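You operate a simulated robot arm through the tools that you are given. There is no shell and no other tool. Be economical: measure what you need, move in short steps, check, and stop when the job is done.

Carry out the task below with a simulated robot arm. There is one attempt and no reset: what you move stays moved.

TASK
Put the clear glass and the salt mill on the crumb tray.
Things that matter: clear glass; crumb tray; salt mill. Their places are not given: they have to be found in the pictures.

It is judged by the outcome, as a careful person would: the job done as asked, and still so three seconds after it is handed in. It fails if anything else is knocked over, pushed out of place, dropped, spilled or broken.

THE ROBOT
A 7-joint arm with a two-finger parallel gripper, fixed in place. Base frame: the origin is at the foot of the arm, x ahead of it, y to its left, z up; the work surface is at about z = 0. Lengths are in m, angles in degrees, forces in N, time in s.
With the tool pointing down near the work surface it reaches from about 0.24 to 0.62 m from the base axis. Its first joint turns from -66.0 to 66.0 degrees. Payload 2.6 kg.
Tool frame: the origin (TCP) lies between the finger pads and is the grasp point; the fingertips stand 0.03 m ahead of it; z points along the fingers, y is the line along which they close. The gripper opens to 0.094 m. The fingers are 0.028 m wide and 0.01 m thick; the gripper's body (0.05 by 0.096 m) begins 0.055 m behind the TCP.
Orientation is told as [roll, pitch, yaw] about the base's x, y, z axes, in that order, counted from this pose: with the fingers straight down and closing along the base's y, the tool's x points along the base's -x, its y along +y and its z along -z.

THE INTERFACE
- The arm moves only by the tool step_arm. Its arguments are lists of equal length, an entry for each row: "xyz": the shift along the tool's x, y, z in m, a list of three; "dr": the turn, a rotation vector about the tool's x, y, z in rad, a list of three; "hand": the finger opening in m, from 0 to 0.094. In form: {"xyz": [[tx, ty, tz], ...], "dr": [[ax, ay, az], ...], "hand": [hand, ...]}. A call has 1 to 20 rows; each row shifts and turns the commanded pose from where the row before left it, along the tool's axes as they then stand. A row lasts 0.2 s, in which the tool goes at most 0.05 m and 8.6 degrees; a call with a longer step from one row to the next is refused whole, and so is a gripper value outside its range. A pose out of reach is approached as far as the arm can. The call stops where the force on the tool passes 40 N (or 10 N more than at its start, if that is more) or the arm is blocked; 0.2 s more then pass. The fingers move at their own pace (about 0.072 m/s each) and stop on an object; they squeeze with about 22 N. The grip force told is the motor's: it shows also when the fingers shut on nothing. Time passes only in rows, and 0.2 s behind the last, so rows that do not move let the fingers close. It gives the time, the measured TCP pose, the force on the tool (base axes), the opening and the grip force at its end, in the units of the frame above (readings bear some noise).
- Cameras (640 x 400 px; columns grow to the right, rows downward): "scene" is fixed at [0.0261, 0.4212, 0.5709]; the picture's right is [-0.86, -0.50, 0.00], its down [-0.27, 0.46, -0.85] and it looks along [0.43, -0.73, -0.53] (base axes); focal length 350 px, centre (320, 200). "wrist" rides on the gripper at [-0.037, 0, -0.058] in the tool frame; the picture's right is [0.00, -1.00, 0.00], its down [0.97, 0.00, -0.24] and it looks along [0.24, 0.00, 0.97] (tool axes); focal length 218 px, centre (320, 200).
- camera(camera): a new picture of that camera. No time passes.
- pixel_to_xyz(camera, pixels): for up to 12 pixels [column, row] of the newest picture of that camera ("zoom" is the newest enlarged one), the place [x, y, z] in the base frame of the surface seen there, good to about 0.003 m. No time passes.
- enlarge(camera, box): a new picture of the part [left, top, right, bottom] of that camera's present view, enlarged. No time passes.
- close_job(): hands the job in; it is judged then, once.

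Work in short steps. Measure before you move; look again where a grasp or a placing could have gone wrong, and mend it. You have 60 turns and 26 pictures in all, the two below and enlarged ones among them. Open the gripper and draw the arm clear of the work before you hand the job in, unless the task says otherwise; then end with one line.

The tools are called after "Emit:" as name(argument=value, ...) on one line, values as JSON. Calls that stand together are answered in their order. step_arm: Moves the arm, as the interface text tells. Its arguments: {"type":"object","properties":{"xyz":{"type":"array","items":{"type":"array","items":{"type":"number"}}},"dr":{"type":"array","items":{"type":"array","items":{"type":"number"}}},"hand":{"type":"array","items":{"type":"number"}}},"required":["xyz","dr","hand"]} The other tools are called the same way: camera (camera) takes a picture; pixel_to_xyz (camera, pixels) gives the place of the surface under pixels of a picture; enlarge (camera, box) takes an enlarged picture of a part of a camera's view; close_job () hands the job in.

At the start:

```text
clock: 0.0
eef_pos: [0.3173, -0.1592, 0.2893]
tool_rot: [-0.1, 0.0, 0.0]
force: [1.1, -0.1, -0.2]
grip_width: 0.0942
grip_force: 0.1
```

scene: 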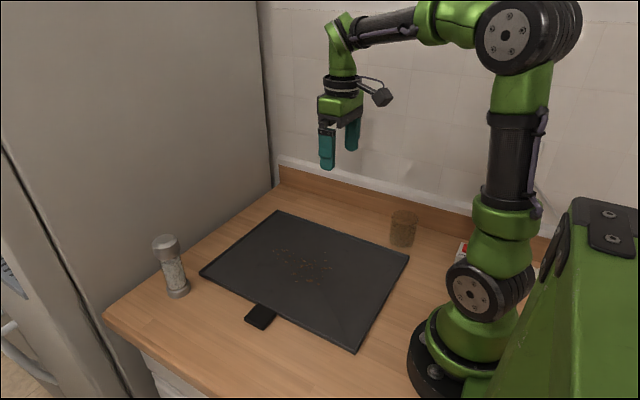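
wrist: 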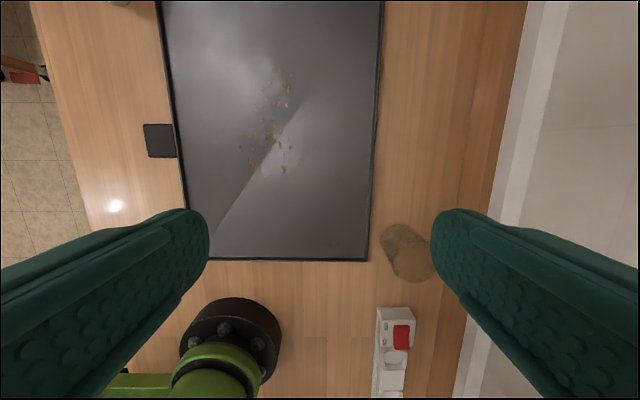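

The scene shows the glass near (403,228), the salt mill near (170,265) and the tray between them. I'll enlarge and measure both objects.

Emit:
enlarge(camera="scene", box=[340, 180, 500, 280])

Emit:
pixel_to_xyz(camera="scene", pixels=[[403, 212], [403, 228], [402, 244], [392, 228], [414, 228], [166, 240], [174, 270], [177, 294], [278, 212], [408, 255], [355, 352], [202, 272]])

Emit:
pixel_to_xyz(camera="wrist", pixels=[[405, 235], [410, 265], [385, 240], [430, 260], [400, 360], [370, 255], [210, 255], [380, 10], [165, 10], [275, 130]])

```text
4.00 times, centred on (420, 230) of scene
```

zoom: 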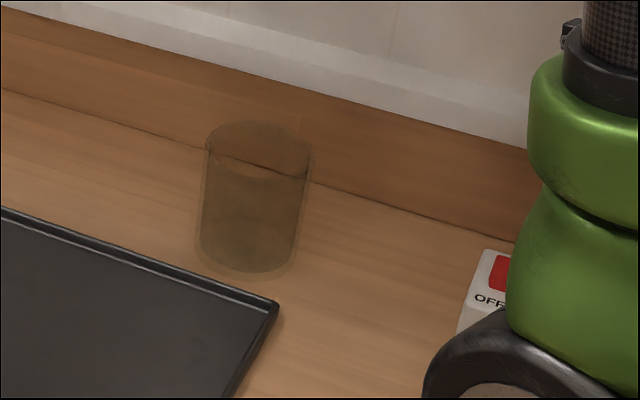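

```text
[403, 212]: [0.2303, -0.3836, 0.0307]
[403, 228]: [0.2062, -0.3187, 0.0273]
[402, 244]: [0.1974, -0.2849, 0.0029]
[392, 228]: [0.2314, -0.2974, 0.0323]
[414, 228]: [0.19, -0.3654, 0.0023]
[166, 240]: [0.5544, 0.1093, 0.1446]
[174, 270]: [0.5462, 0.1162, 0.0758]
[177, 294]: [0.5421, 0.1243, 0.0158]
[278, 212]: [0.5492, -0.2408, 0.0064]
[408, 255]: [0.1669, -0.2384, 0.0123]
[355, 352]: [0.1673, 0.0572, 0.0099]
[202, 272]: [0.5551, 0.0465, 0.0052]
```

```text
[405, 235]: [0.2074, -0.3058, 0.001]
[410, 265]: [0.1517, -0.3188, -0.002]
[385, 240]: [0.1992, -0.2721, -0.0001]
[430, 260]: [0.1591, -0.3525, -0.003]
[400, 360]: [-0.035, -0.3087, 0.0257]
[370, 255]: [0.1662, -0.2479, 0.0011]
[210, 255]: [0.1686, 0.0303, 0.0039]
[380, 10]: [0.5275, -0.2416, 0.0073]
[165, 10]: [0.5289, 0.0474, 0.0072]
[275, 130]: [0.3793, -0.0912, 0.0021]
```

The glass's rim and base rays put it at about (0.206, -0.297), 0.067 m wide and 0.076 m tall. Now the mill in detail, and where the wall behind the glass stands.

Emit:
pixel_to_xyz(camera="wrist", pixels=[[490, 200], [510, 180], [525, 180], [550, 180], [600, 180]])

Emit:
enlarge(camera="scene", box=[100, 220, 228, 300])

Emit:
pixel_to_xyz(camera="scene", pixels=[[430, 215], [430, 205], [430, 195], [430, 180], [154, 243], [178, 240], [166, 237], [160, 270], [184, 268], [188, 290], [166, 294], [310, 266]])

```text
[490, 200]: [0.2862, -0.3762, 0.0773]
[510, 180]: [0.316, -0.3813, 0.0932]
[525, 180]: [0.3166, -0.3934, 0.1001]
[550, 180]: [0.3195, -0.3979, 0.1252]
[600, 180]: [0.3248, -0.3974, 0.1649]
```

```text
5.00 times, centred on (164, 260) of scene
```

zoom: 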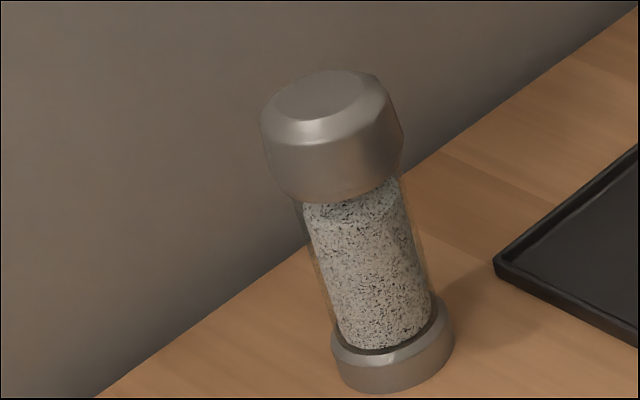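

```text
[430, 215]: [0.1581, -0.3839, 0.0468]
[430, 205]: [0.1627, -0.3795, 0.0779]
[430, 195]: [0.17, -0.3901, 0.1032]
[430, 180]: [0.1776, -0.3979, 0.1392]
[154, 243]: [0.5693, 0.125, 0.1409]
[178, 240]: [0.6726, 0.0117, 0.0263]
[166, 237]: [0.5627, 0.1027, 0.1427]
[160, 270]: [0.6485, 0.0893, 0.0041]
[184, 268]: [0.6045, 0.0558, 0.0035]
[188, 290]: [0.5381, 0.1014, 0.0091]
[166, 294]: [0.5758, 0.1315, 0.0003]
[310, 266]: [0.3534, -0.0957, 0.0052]
```

The backsplash face is at y≈-0.38, so yaw 0 (closing along y) leaves room around the glass. The mill is at about (0.549, 0.118), 0.15 m tall, with a cap about 0.055 m wide. I'll move above the glass and look again.

Emit:
step_arm(xyz=[[0.0224, -0.0276, 0.018], [0.0224, -0.0276, 0.018], [0.0224, -0.0276, 0.018], [0.0224, -0.0276, 0.018], [0.0224, -0.0276, 0.018], [0, 0, 0]], dr=[[0, 0, 0], [0, 0, 0], [0, 0, 0], [0, 0, 0], [0, 0, 0], [0, 0, 0]], hand=[0.094, 0.094, 0.094, 0.094, 0.094, 0.094])

Emit:
camera(camera="wrist")

Emit:
camera(camera="scene")

```text
clock: 1.4
eef_pos: [0.2077, -0.2957, 0.1983]
tool_rot: [0.1, 0.1, 0.0]
force: [-0.8, 0.0, -0.2]
grip_width: 0.0941
grip_force: 0.1
```

```text
21 pictures are left
```

wrist: 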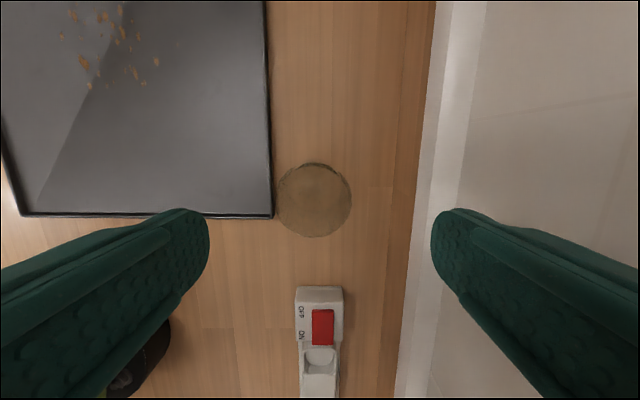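

```text
20 pictures are left
```

scene: 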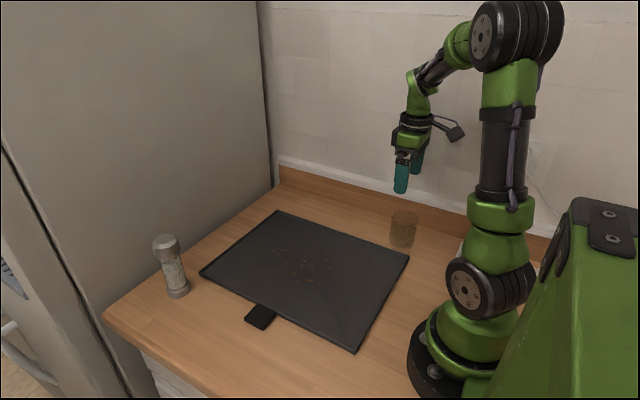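

From above, the rim spans columns 276–352 and rows 163–238, giving a centre of about (0.203, -0.292). I'll shift slightly and lower to TCP z≈0.05.

Emit:
step_arm(xyz=[[0.004, 0.003, 0.02], [0, 0, 0.03], [0, 0, 0.03], [0, 0, 0.03], [0, 0, 0.02], [0, 0, 0.018], [0, 0, 0]], dr=[[0, 0, 0], [0, 0, 0], [0, 0, 0], [0, 0, 0], [0, 0, 0], [0, 0, 0], [0, 0, 0]], hand=[0.094, 0.094, 0.094, 0.094, 0.094, 0.094, 0.094])

Emit:
camera(camera="wrist")

Emit:
enlarge(camera="scene", box=[340, 160, 500, 260])

```text
clock: 3.0
eef_pos: [0.2026, -0.2934, 0.0514]
tool_rot: [0.0, 0.0, 0.0]
force: [-0.4, -0.3, 1.0]
grip_width: 0.0942
grip_force: 0.0
```

```text
19 pictures are left
```

wrist: 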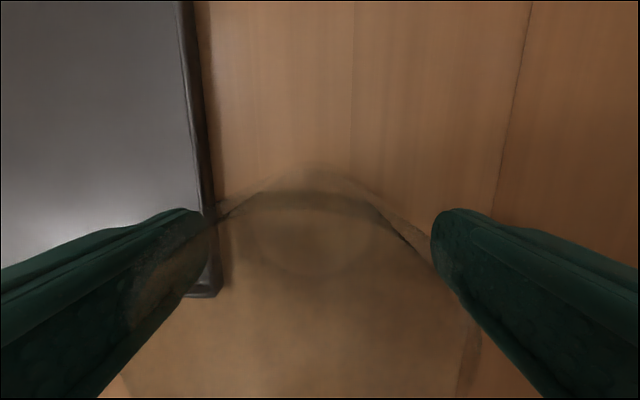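

```text
4.00 times, centred on (420, 210) of scene
```

zoom: 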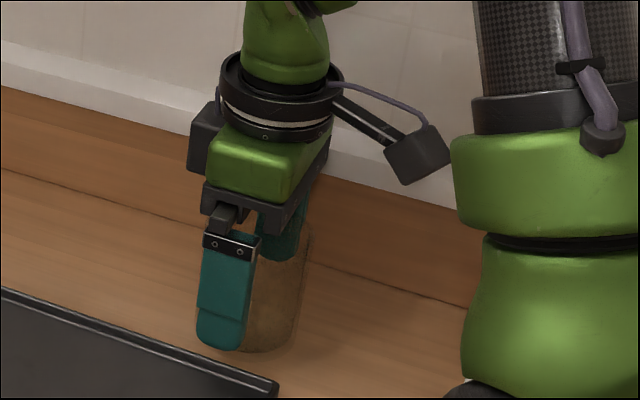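

The glass stands centred between the open fingers (wrist view, columns ~215–430). Closing now.

Emit:
step_arm(xyz=[[0, 0, 0], [0, 0, 0], [0, 0, 0], [0, 0, 0]], dr=[[0, 0, 0], [0, 0, 0], [0, 0, 0], [0, 0, 0]], hand=[0.05, 0.05, 0.05, 0.05])

```text
clock: 4.0
eef_pos: [0.2028, -0.2938, 0.052]
tool_rot: [0.0, 0.0, 0.0]
force: [0.0, 0.1, 0.5]
grip_width: 0.0636
grip_force: 21.6
```

Gripped at 0.0636 m. I'll lift gently by 0.06 m and check.

Emit:
step_arm(xyz=[[0, 0, -0.01], [0, 0, -0.02], [0, 0, -0.02], [0, 0, -0.02], [0, 0, 0]], dr=[[0, 0, 0], [0, 0, 0], [0, 0, 0], [0, 0, 0], [0, 0, 0]], hand=[0.05, 0.05, 0.05, 0.05, 0.05])

Emit:
enlarge(camera="scene", box=[340, 160, 500, 260])

```text
clock: 5.2
eef_pos: [0.2011, -0.2934, 0.1224]
tool_rot: [0.0, 0.1, 0.0]
force: [0.3, -0.4, -1.1]
grip_width: 0.0637
grip_force: 21.9
```

```text
4.00 times, centred on (420, 210) of scene
```

zoom: 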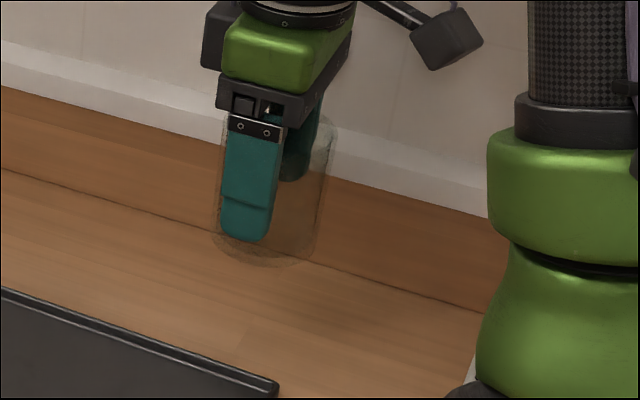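

The glass is held and upright. I'll carry it over the tray to about (0.265, -0.165) and lower it to just above the tray surface.

Emit:
step_arm(xyz=[[-0.006, 0.012, 0], [-0.0128, 0.0256, 0], [-0.0128, 0.0256, 0], [-0.0128, 0.0256, 0], [-0.0128, 0.0256, 0], [-0.0068, 0.0136, 0], [0, 0, 0.02], [0, 0, 0.02], [0, 0, 0.015], [0, 0, 0]], dr=[[0, 0, 0], [0, 0, 0], [0, 0, 0], [0, 0, 0], [0, 0, 0], [0, 0, 0], [0, 0, 0], [0, 0, 0], [0, 0, 0], [0, 0, 0]], hand=[0.05, 0.05, 0.05, 0.05, 0.05, 0.05, 0.05, 0.05, 0.05, 0.05])

Emit:
camera(camera="scene")

```text
clock: 7.4
eef_pos: [0.2659, -0.1666, 0.0654]
tool_rot: [0.1, 0.0, 0.0]
force: [0.9, -0.3, -1.8]
grip_width: 0.0636
grip_force: 21.5
```

```text
16 pictures are left
```

scene: 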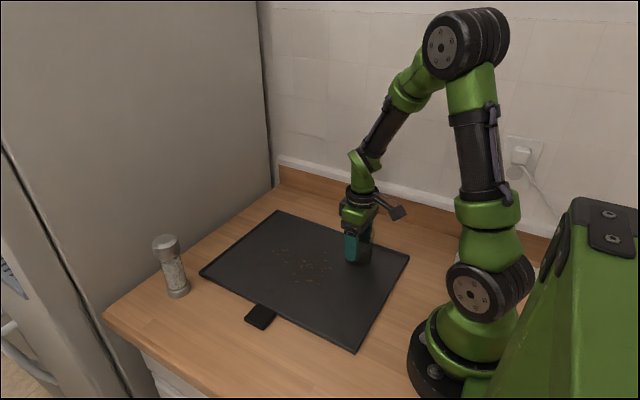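

Positioned over the tray, about 0.01 m above the surface. I'll lower in small steps, watching the force.

Emit:
step_arm(xyz=[[0, 0, 0.004], [0, 0, 0.003], [0, 0, 0.002], [0, 0, 0]], dr=[[0, 0, 0], [0, 0, 0], [0, 0, 0], [0, 0, 0]], hand=[0.05, 0.05, 0.05, 0.05])

```text
clock: 8.4
eef_pos: [0.2667, -0.1649, 0.0575]
tool_rot: [0.0, -0.1, -0.1]
force: [-0.4, -0.4, -0.4]
grip_width: 0.0635
grip_force: 22.5
```

Emit:
step_arm(xyz=[[0, 0, 0.0015], [0, 0, 0]], dr=[[0, 0, 0], [0, 0, 0]], hand=[0.05, 0.05])

```text
clock: 9.0
eef_pos: [0.2661, -0.1675, 0.0555]
tool_rot: [0.0, 0.0, 0.1]
force: [0.0, -0.6, -1.1]
grip_width: 0.0635
grip_force: 21.9
```

No clear contact yet, so I'll keep going down in millimetre steps.

Emit:
step_arm(xyz=[[0, 0, 0.001], [0, 0, 0.001], [0, 0, 0]], dr=[[0, 0, 0], [0, 0, 0], [0, 0, 0]], hand=[0.05, 0.05, 0.05])

```text
clock: 9.8
eef_pos: [0.2671, -0.1667, 0.0552]
tool_rot: [0.0, -0.1, 0.0]
force: [-0.7, 6.1, 17.7]
grip_width: 0.0637
grip_force: 22.0
```

Contact (17.7 N up). I'll back off 1 mm, open, and rise clear of the glass.

Emit:
step_arm(xyz=[[0, 0, -0.001], [0, 0, 0], [0, 0, 0], [0, 0, 0], [0, 0, -0.03], [0, 0, -0.04], [0, 0, -0.04], [0, 0, -0.04], [0, 0, 0]], dr=[[0, 0, 0], [0, 0, 0], [0, 0, 0], [0, 0, 0], [0, 0, 0], [0, 0, 0], [0, 0, 0], [0, 0, 0], [0, 0, 0]], hand=[0.0637, 0.094, 0.094, 0.094, 0.094, 0.094, 0.094, 0.094, 0.094])

Emit:
camera(camera="scene")

```text
clock: 11.8
eef_pos: [0.2645, -0.1649, 0.2067]
tool_rot: [0.0, -0.1, 0.0]
force: [-0.4, -1.2, 0.1]
grip_width: 0.0943
grip_force: 0.0
```

```text
15 pictures are left
```

scene: 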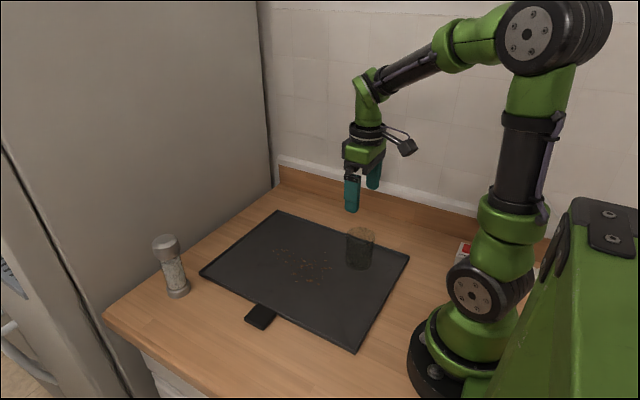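

The glass stands on the tray. Next I'll go to a hover above the mill at (0.548, 0.118).

Emit:
step_arm(xyz=[[0, 0, -0.04], [0, 0, -0.013], [-0.0283, 0.0283, 0], [-0.0283, 0.0283, 0], [-0.0283, 0.0283, 0], [-0.0283, 0.0283, 0], [-0.0283, 0.0283, 0], [-0.0283, 0.0283, 0], [-0.0283, 0.0283, 0], [-0.0283, 0.0283, 0], [-0.0283, 0.0283, 0], [-0.0283, 0.0283, 0], [0, 0, 0]], dr=[[0, 0, 0], [0, 0, 0], [0, 0, 0], [0, 0, 0], [0, 0, 0], [0, 0, 0], [0, 0, 0], [0, 0, 0], [0, 0, 0], [0, 0, 0], [0, 0, 0], [0, 0, 0], [0, 0, 0]], hand=[0.094, 0.094, 0.094, 0.094, 0.094, 0.094, 0.094, 0.094, 0.094, 0.094, 0.094, 0.094, 0.094])

Emit:
camera(camera="wrist")

Emit:
camera(camera="scene")

```text
clock: 14.6
eef_pos: [0.5467, 0.117, 0.2581]
tool_rot: [0.0, 0.2, -0.2]
force: [-0.3, -0.2, -0.5]
grip_width: 0.0941
grip_force: 0.1
```

```text
14 pictures are left
```

wrist: 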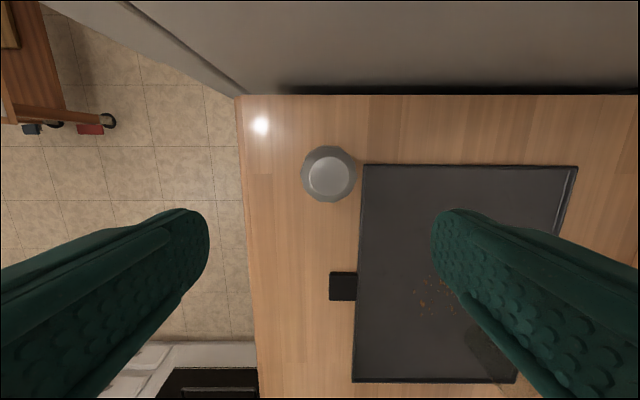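

```text
13 pictures are left
```

scene: 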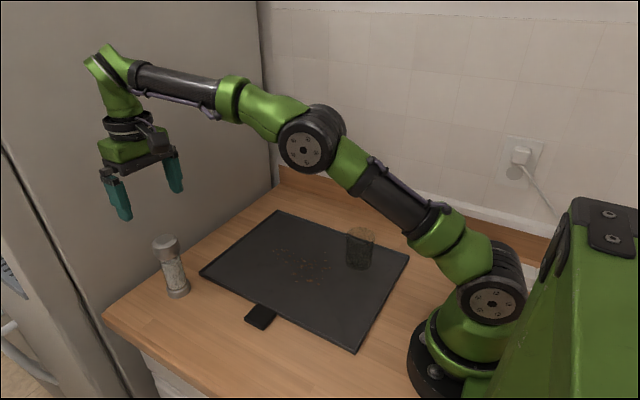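

The cap top shows at about (331,174) in the wrist view. I'll measure it.

Emit:
pixel_to_xyz(camera="wrist", pixels=[[331, 174], [331, 160], [318, 176], [344, 176], [331, 190], [304, 176], [353, 176], [330, 148], [330, 199]])

```text
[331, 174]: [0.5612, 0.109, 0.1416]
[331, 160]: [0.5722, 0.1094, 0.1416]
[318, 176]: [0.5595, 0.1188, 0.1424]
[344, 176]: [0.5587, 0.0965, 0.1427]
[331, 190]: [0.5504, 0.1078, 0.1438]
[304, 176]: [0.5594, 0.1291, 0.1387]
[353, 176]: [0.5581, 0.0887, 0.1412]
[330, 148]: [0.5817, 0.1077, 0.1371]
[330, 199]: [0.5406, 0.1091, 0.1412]
```

The cap centre is (0.560, 0.109), top z = 0.1425, diameter ~0.047. I'll align, then lower to TCP z≈0.105.

Emit:
step_arm(xyz=[[-0.0133, -0.008, 0], [0, 0, 0.03], [0, 0, 0.03], [0, 0, 0.03], [0, 0, 0.03], [0, 0, 0.02], [0, 0, 0.013], [0, 0, 0]], dr=[[0, 0, 0], [0, 0, 0], [0, 0, 0], [0, 0, 0], [0, 0, 0], [0, 0, 0], [0, 0, 0], [0, 0, 0]], hand=[0.094, 0.094, 0.094, 0.094, 0.094, 0.094, 0.094, 0.094])

Emit:
camera(camera="wrist")

Emit:
enlarge(camera="scene", box=[90, 180, 250, 300])

```text
clock: 16.4
eef_pos: [0.5615, 0.1098, 0.1034]
tool_rot: [0.0, 0.0, 0.0]
force: [0.4, 0.2, -0.5]
grip_width: 0.0943
grip_force: 0.1
```

```text
12 pictures are left
```

wrist: 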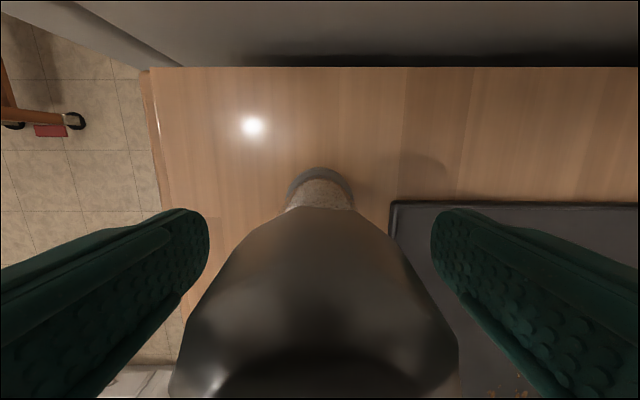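

```text
3.33 times, centred on (170, 240) of scene
```

zoom: 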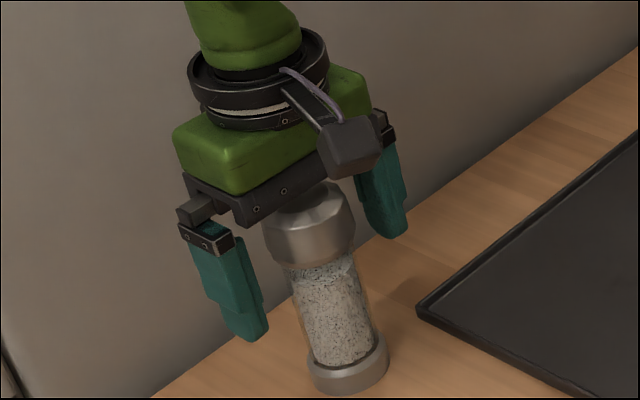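

The mill's cap is centred between the fingers. Closing.

Emit:
step_arm(xyz=[[0, 0, 0], [0, 0, 0], [0, 0, 0], [0, 0, 0]], dr=[[0, 0, 0], [0, 0, 0], [0, 0, 0], [0, 0, 0]], hand=[0.03, 0.03, 0.03, 0.03])

```text
clock: 17.4
eef_pos: [0.5612, 0.1097, 0.1045]
tool_rot: [0.0, 0.0, 0.0]
force: [-0.9, -0.3, 0.9]
grip_width: 0.0465
grip_force: 21.7
```

Gripped at 0.0465 m. Lifting to check the hold.

Emit:
step_arm(xyz=[[0, 0, -0.01], [0, 0, -0.02], [0, 0, -0.02], [0, 0, 0]], dr=[[0, 0, 0], [0, 0, 0], [0, 0, 0], [0, 0, 0]], hand=[0.03, 0.03, 0.03, 0.03])

Emit:
enlarge(camera="scene", box=[90, 180, 250, 300])

```text
clock: 18.4
eef_pos: [0.5617, 0.1097, 0.1546]
tool_rot: [0.1, -0.1, 0.0]
force: [-0.4, 0.1, -0.5]
grip_width: 0.0461
grip_force: 22.1
```

```text
3.33 times, centred on (170, 240) of scene
```

zoom: 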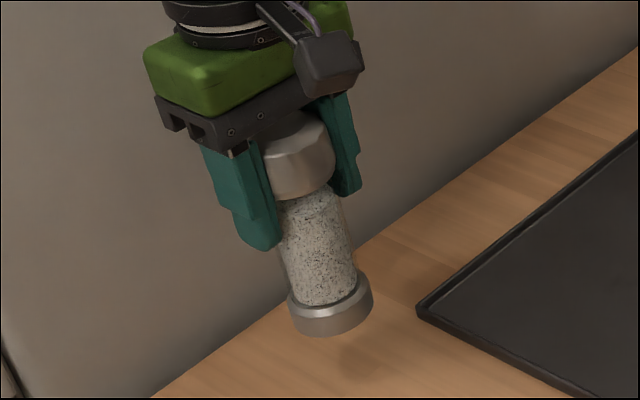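

The mill is held upright. I'll carry it to about (0.475, -0.035) and lower it close to the tray.

Emit:
step_arm(xyz=[[0.0073, -0.0121, 0], [0.0145, -0.0242, 0], [0.0145, -0.0242, 0], [0.0145, -0.0242, 0], [0.0145, -0.0242, 0], [0.0145, -0.0242, 0], [0.0072, -0.0121, 0], [0, 0, 0.02], [0, 0, 0.018], [0, 0, 0]], dr=[[0, 0, 0], [0, 0, 0], [0, 0, 0], [0, 0, 0], [0, 0, 0], [0, 0, 0], [0, 0, 0], [0, 0, 0], [0, 0, 0], [0, 0, 0]], hand=[0.03, 0.03, 0.03, 0.03, 0.03, 0.03, 0.03, 0.03, 0.03, 0.03])

Emit:
camera(camera="scene")

```text
clock: 20.6
eef_pos: [0.4747, -0.0345, 0.1157]
tool_rot: [0.1, 0.0, 0.0]
force: [-0.4, -0.2, -2.3]
grip_width: 0.0461
grip_force: 21.5
```

```text
9 pictures are left
```

scene: 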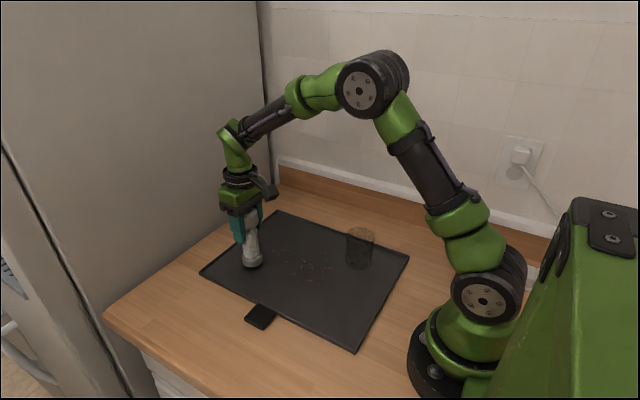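

Over the tray and clear of the crumbs. Lowering gently to contact.

Emit:
step_arm(xyz=[[0, 0, 0.003], [0, 0, 0.002], [0, 0, 0.001], [0, 0, 0.001], [0, 0, 0]], dr=[[0, 0, 0], [0, 0, 0], [0, 0, 0], [0, 0, 0], [0, 0, 0]], hand=[0.03, 0.03, 0.03, 0.03, 0.03])

```text
clock: 21.8
eef_pos: [0.4749, -0.0367, 0.1097]
tool_rot: [0.0, 0.0, 0.0]
force: [-0.4, 0.6, -2.4]
grip_width: 0.0461
grip_force: 22.0
```

Emit:
step_arm(xyz=[[0, 0, 0.001], [0, 0, 0.001], [0, 0, 0]], dr=[[0, 0, 0], [0, 0, 0], [0, 0, 0]], hand=[0.03, 0.03, 0.03])

```text
clock: 22.6
eef_pos: [0.4747, -0.0371, 0.1078]
tool_rot: [0.0, 0.0, 0.1]
force: [-2.1, -0.4, 1.7]
grip_width: 0.046
grip_force: 22.4
```

The force is beginning to rise, so contact is near; one more millimetre.

Emit:
step_arm(xyz=[[0, 0, 0.001], [0, 0, 0]], dr=[[0, 0, 0], [0, 0, 0]], hand=[0.03, 0.03])

```text
clock: 23.2
eef_pos: [0.4751, -0.0356, 0.1085]
tool_rot: [0.0, -0.2, 0.0]
force: [-4.6, -0.2, 13.2]
grip_width: 0.0462
grip_force: 22.2
```

Contact is firm (13 N). I'll ease up slightly, open, rise straight up and look.

Emit:
step_arm(xyz=[[0, 0, -0.0008], [0, 0, 0], [0, 0, 0], [0, 0, 0], [0, 0, 0], [0, 0, -0.03], [0, 0, -0.04], [0, 0, -0.04], [0, 0, -0.04], [0, 0, 0]], dr=[[0, 0, 0], [0, 0, 0], [0, 0, 0], [0, 0, 0], [0, 0, 0], [0, 0, 0], [0, 0, 0], [0, 0, 0], [0, 0, 0], [0, 0, 0]], hand=[0.046, 0.06, 0.08, 0.094, 0.094, 0.094, 0.094, 0.094, 0.094, 0.094])

Emit:
camera(camera="scene")

```text
clock: 25.4
eef_pos: [0.4751, -0.0357, 0.2594]
tool_rot: [0.1, 0.0, -0.1]
force: [-0.7, 0.1, 0.4]
grip_width: 0.0939
grip_force: 0.0
```

```text
8 pictures are left
```

scene: 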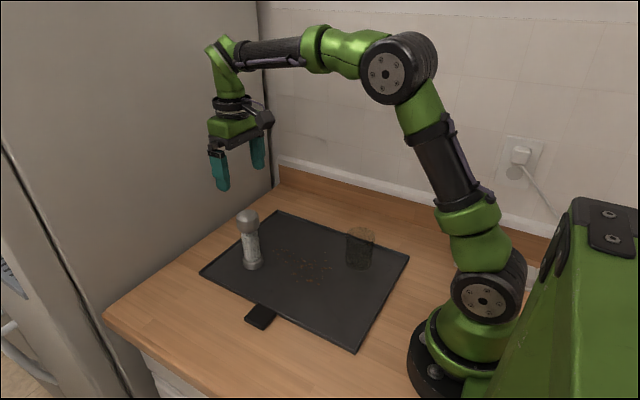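

Both items stand upright on the tray, with the gripper open and clear above them. Handing in.

Emit:
close_job()

```text
The job is handed in.
```

The clear glass and the salt mill are both standing upright on the crumb tray, nothing else was disturbed, and the arm is clear with the gripper open.
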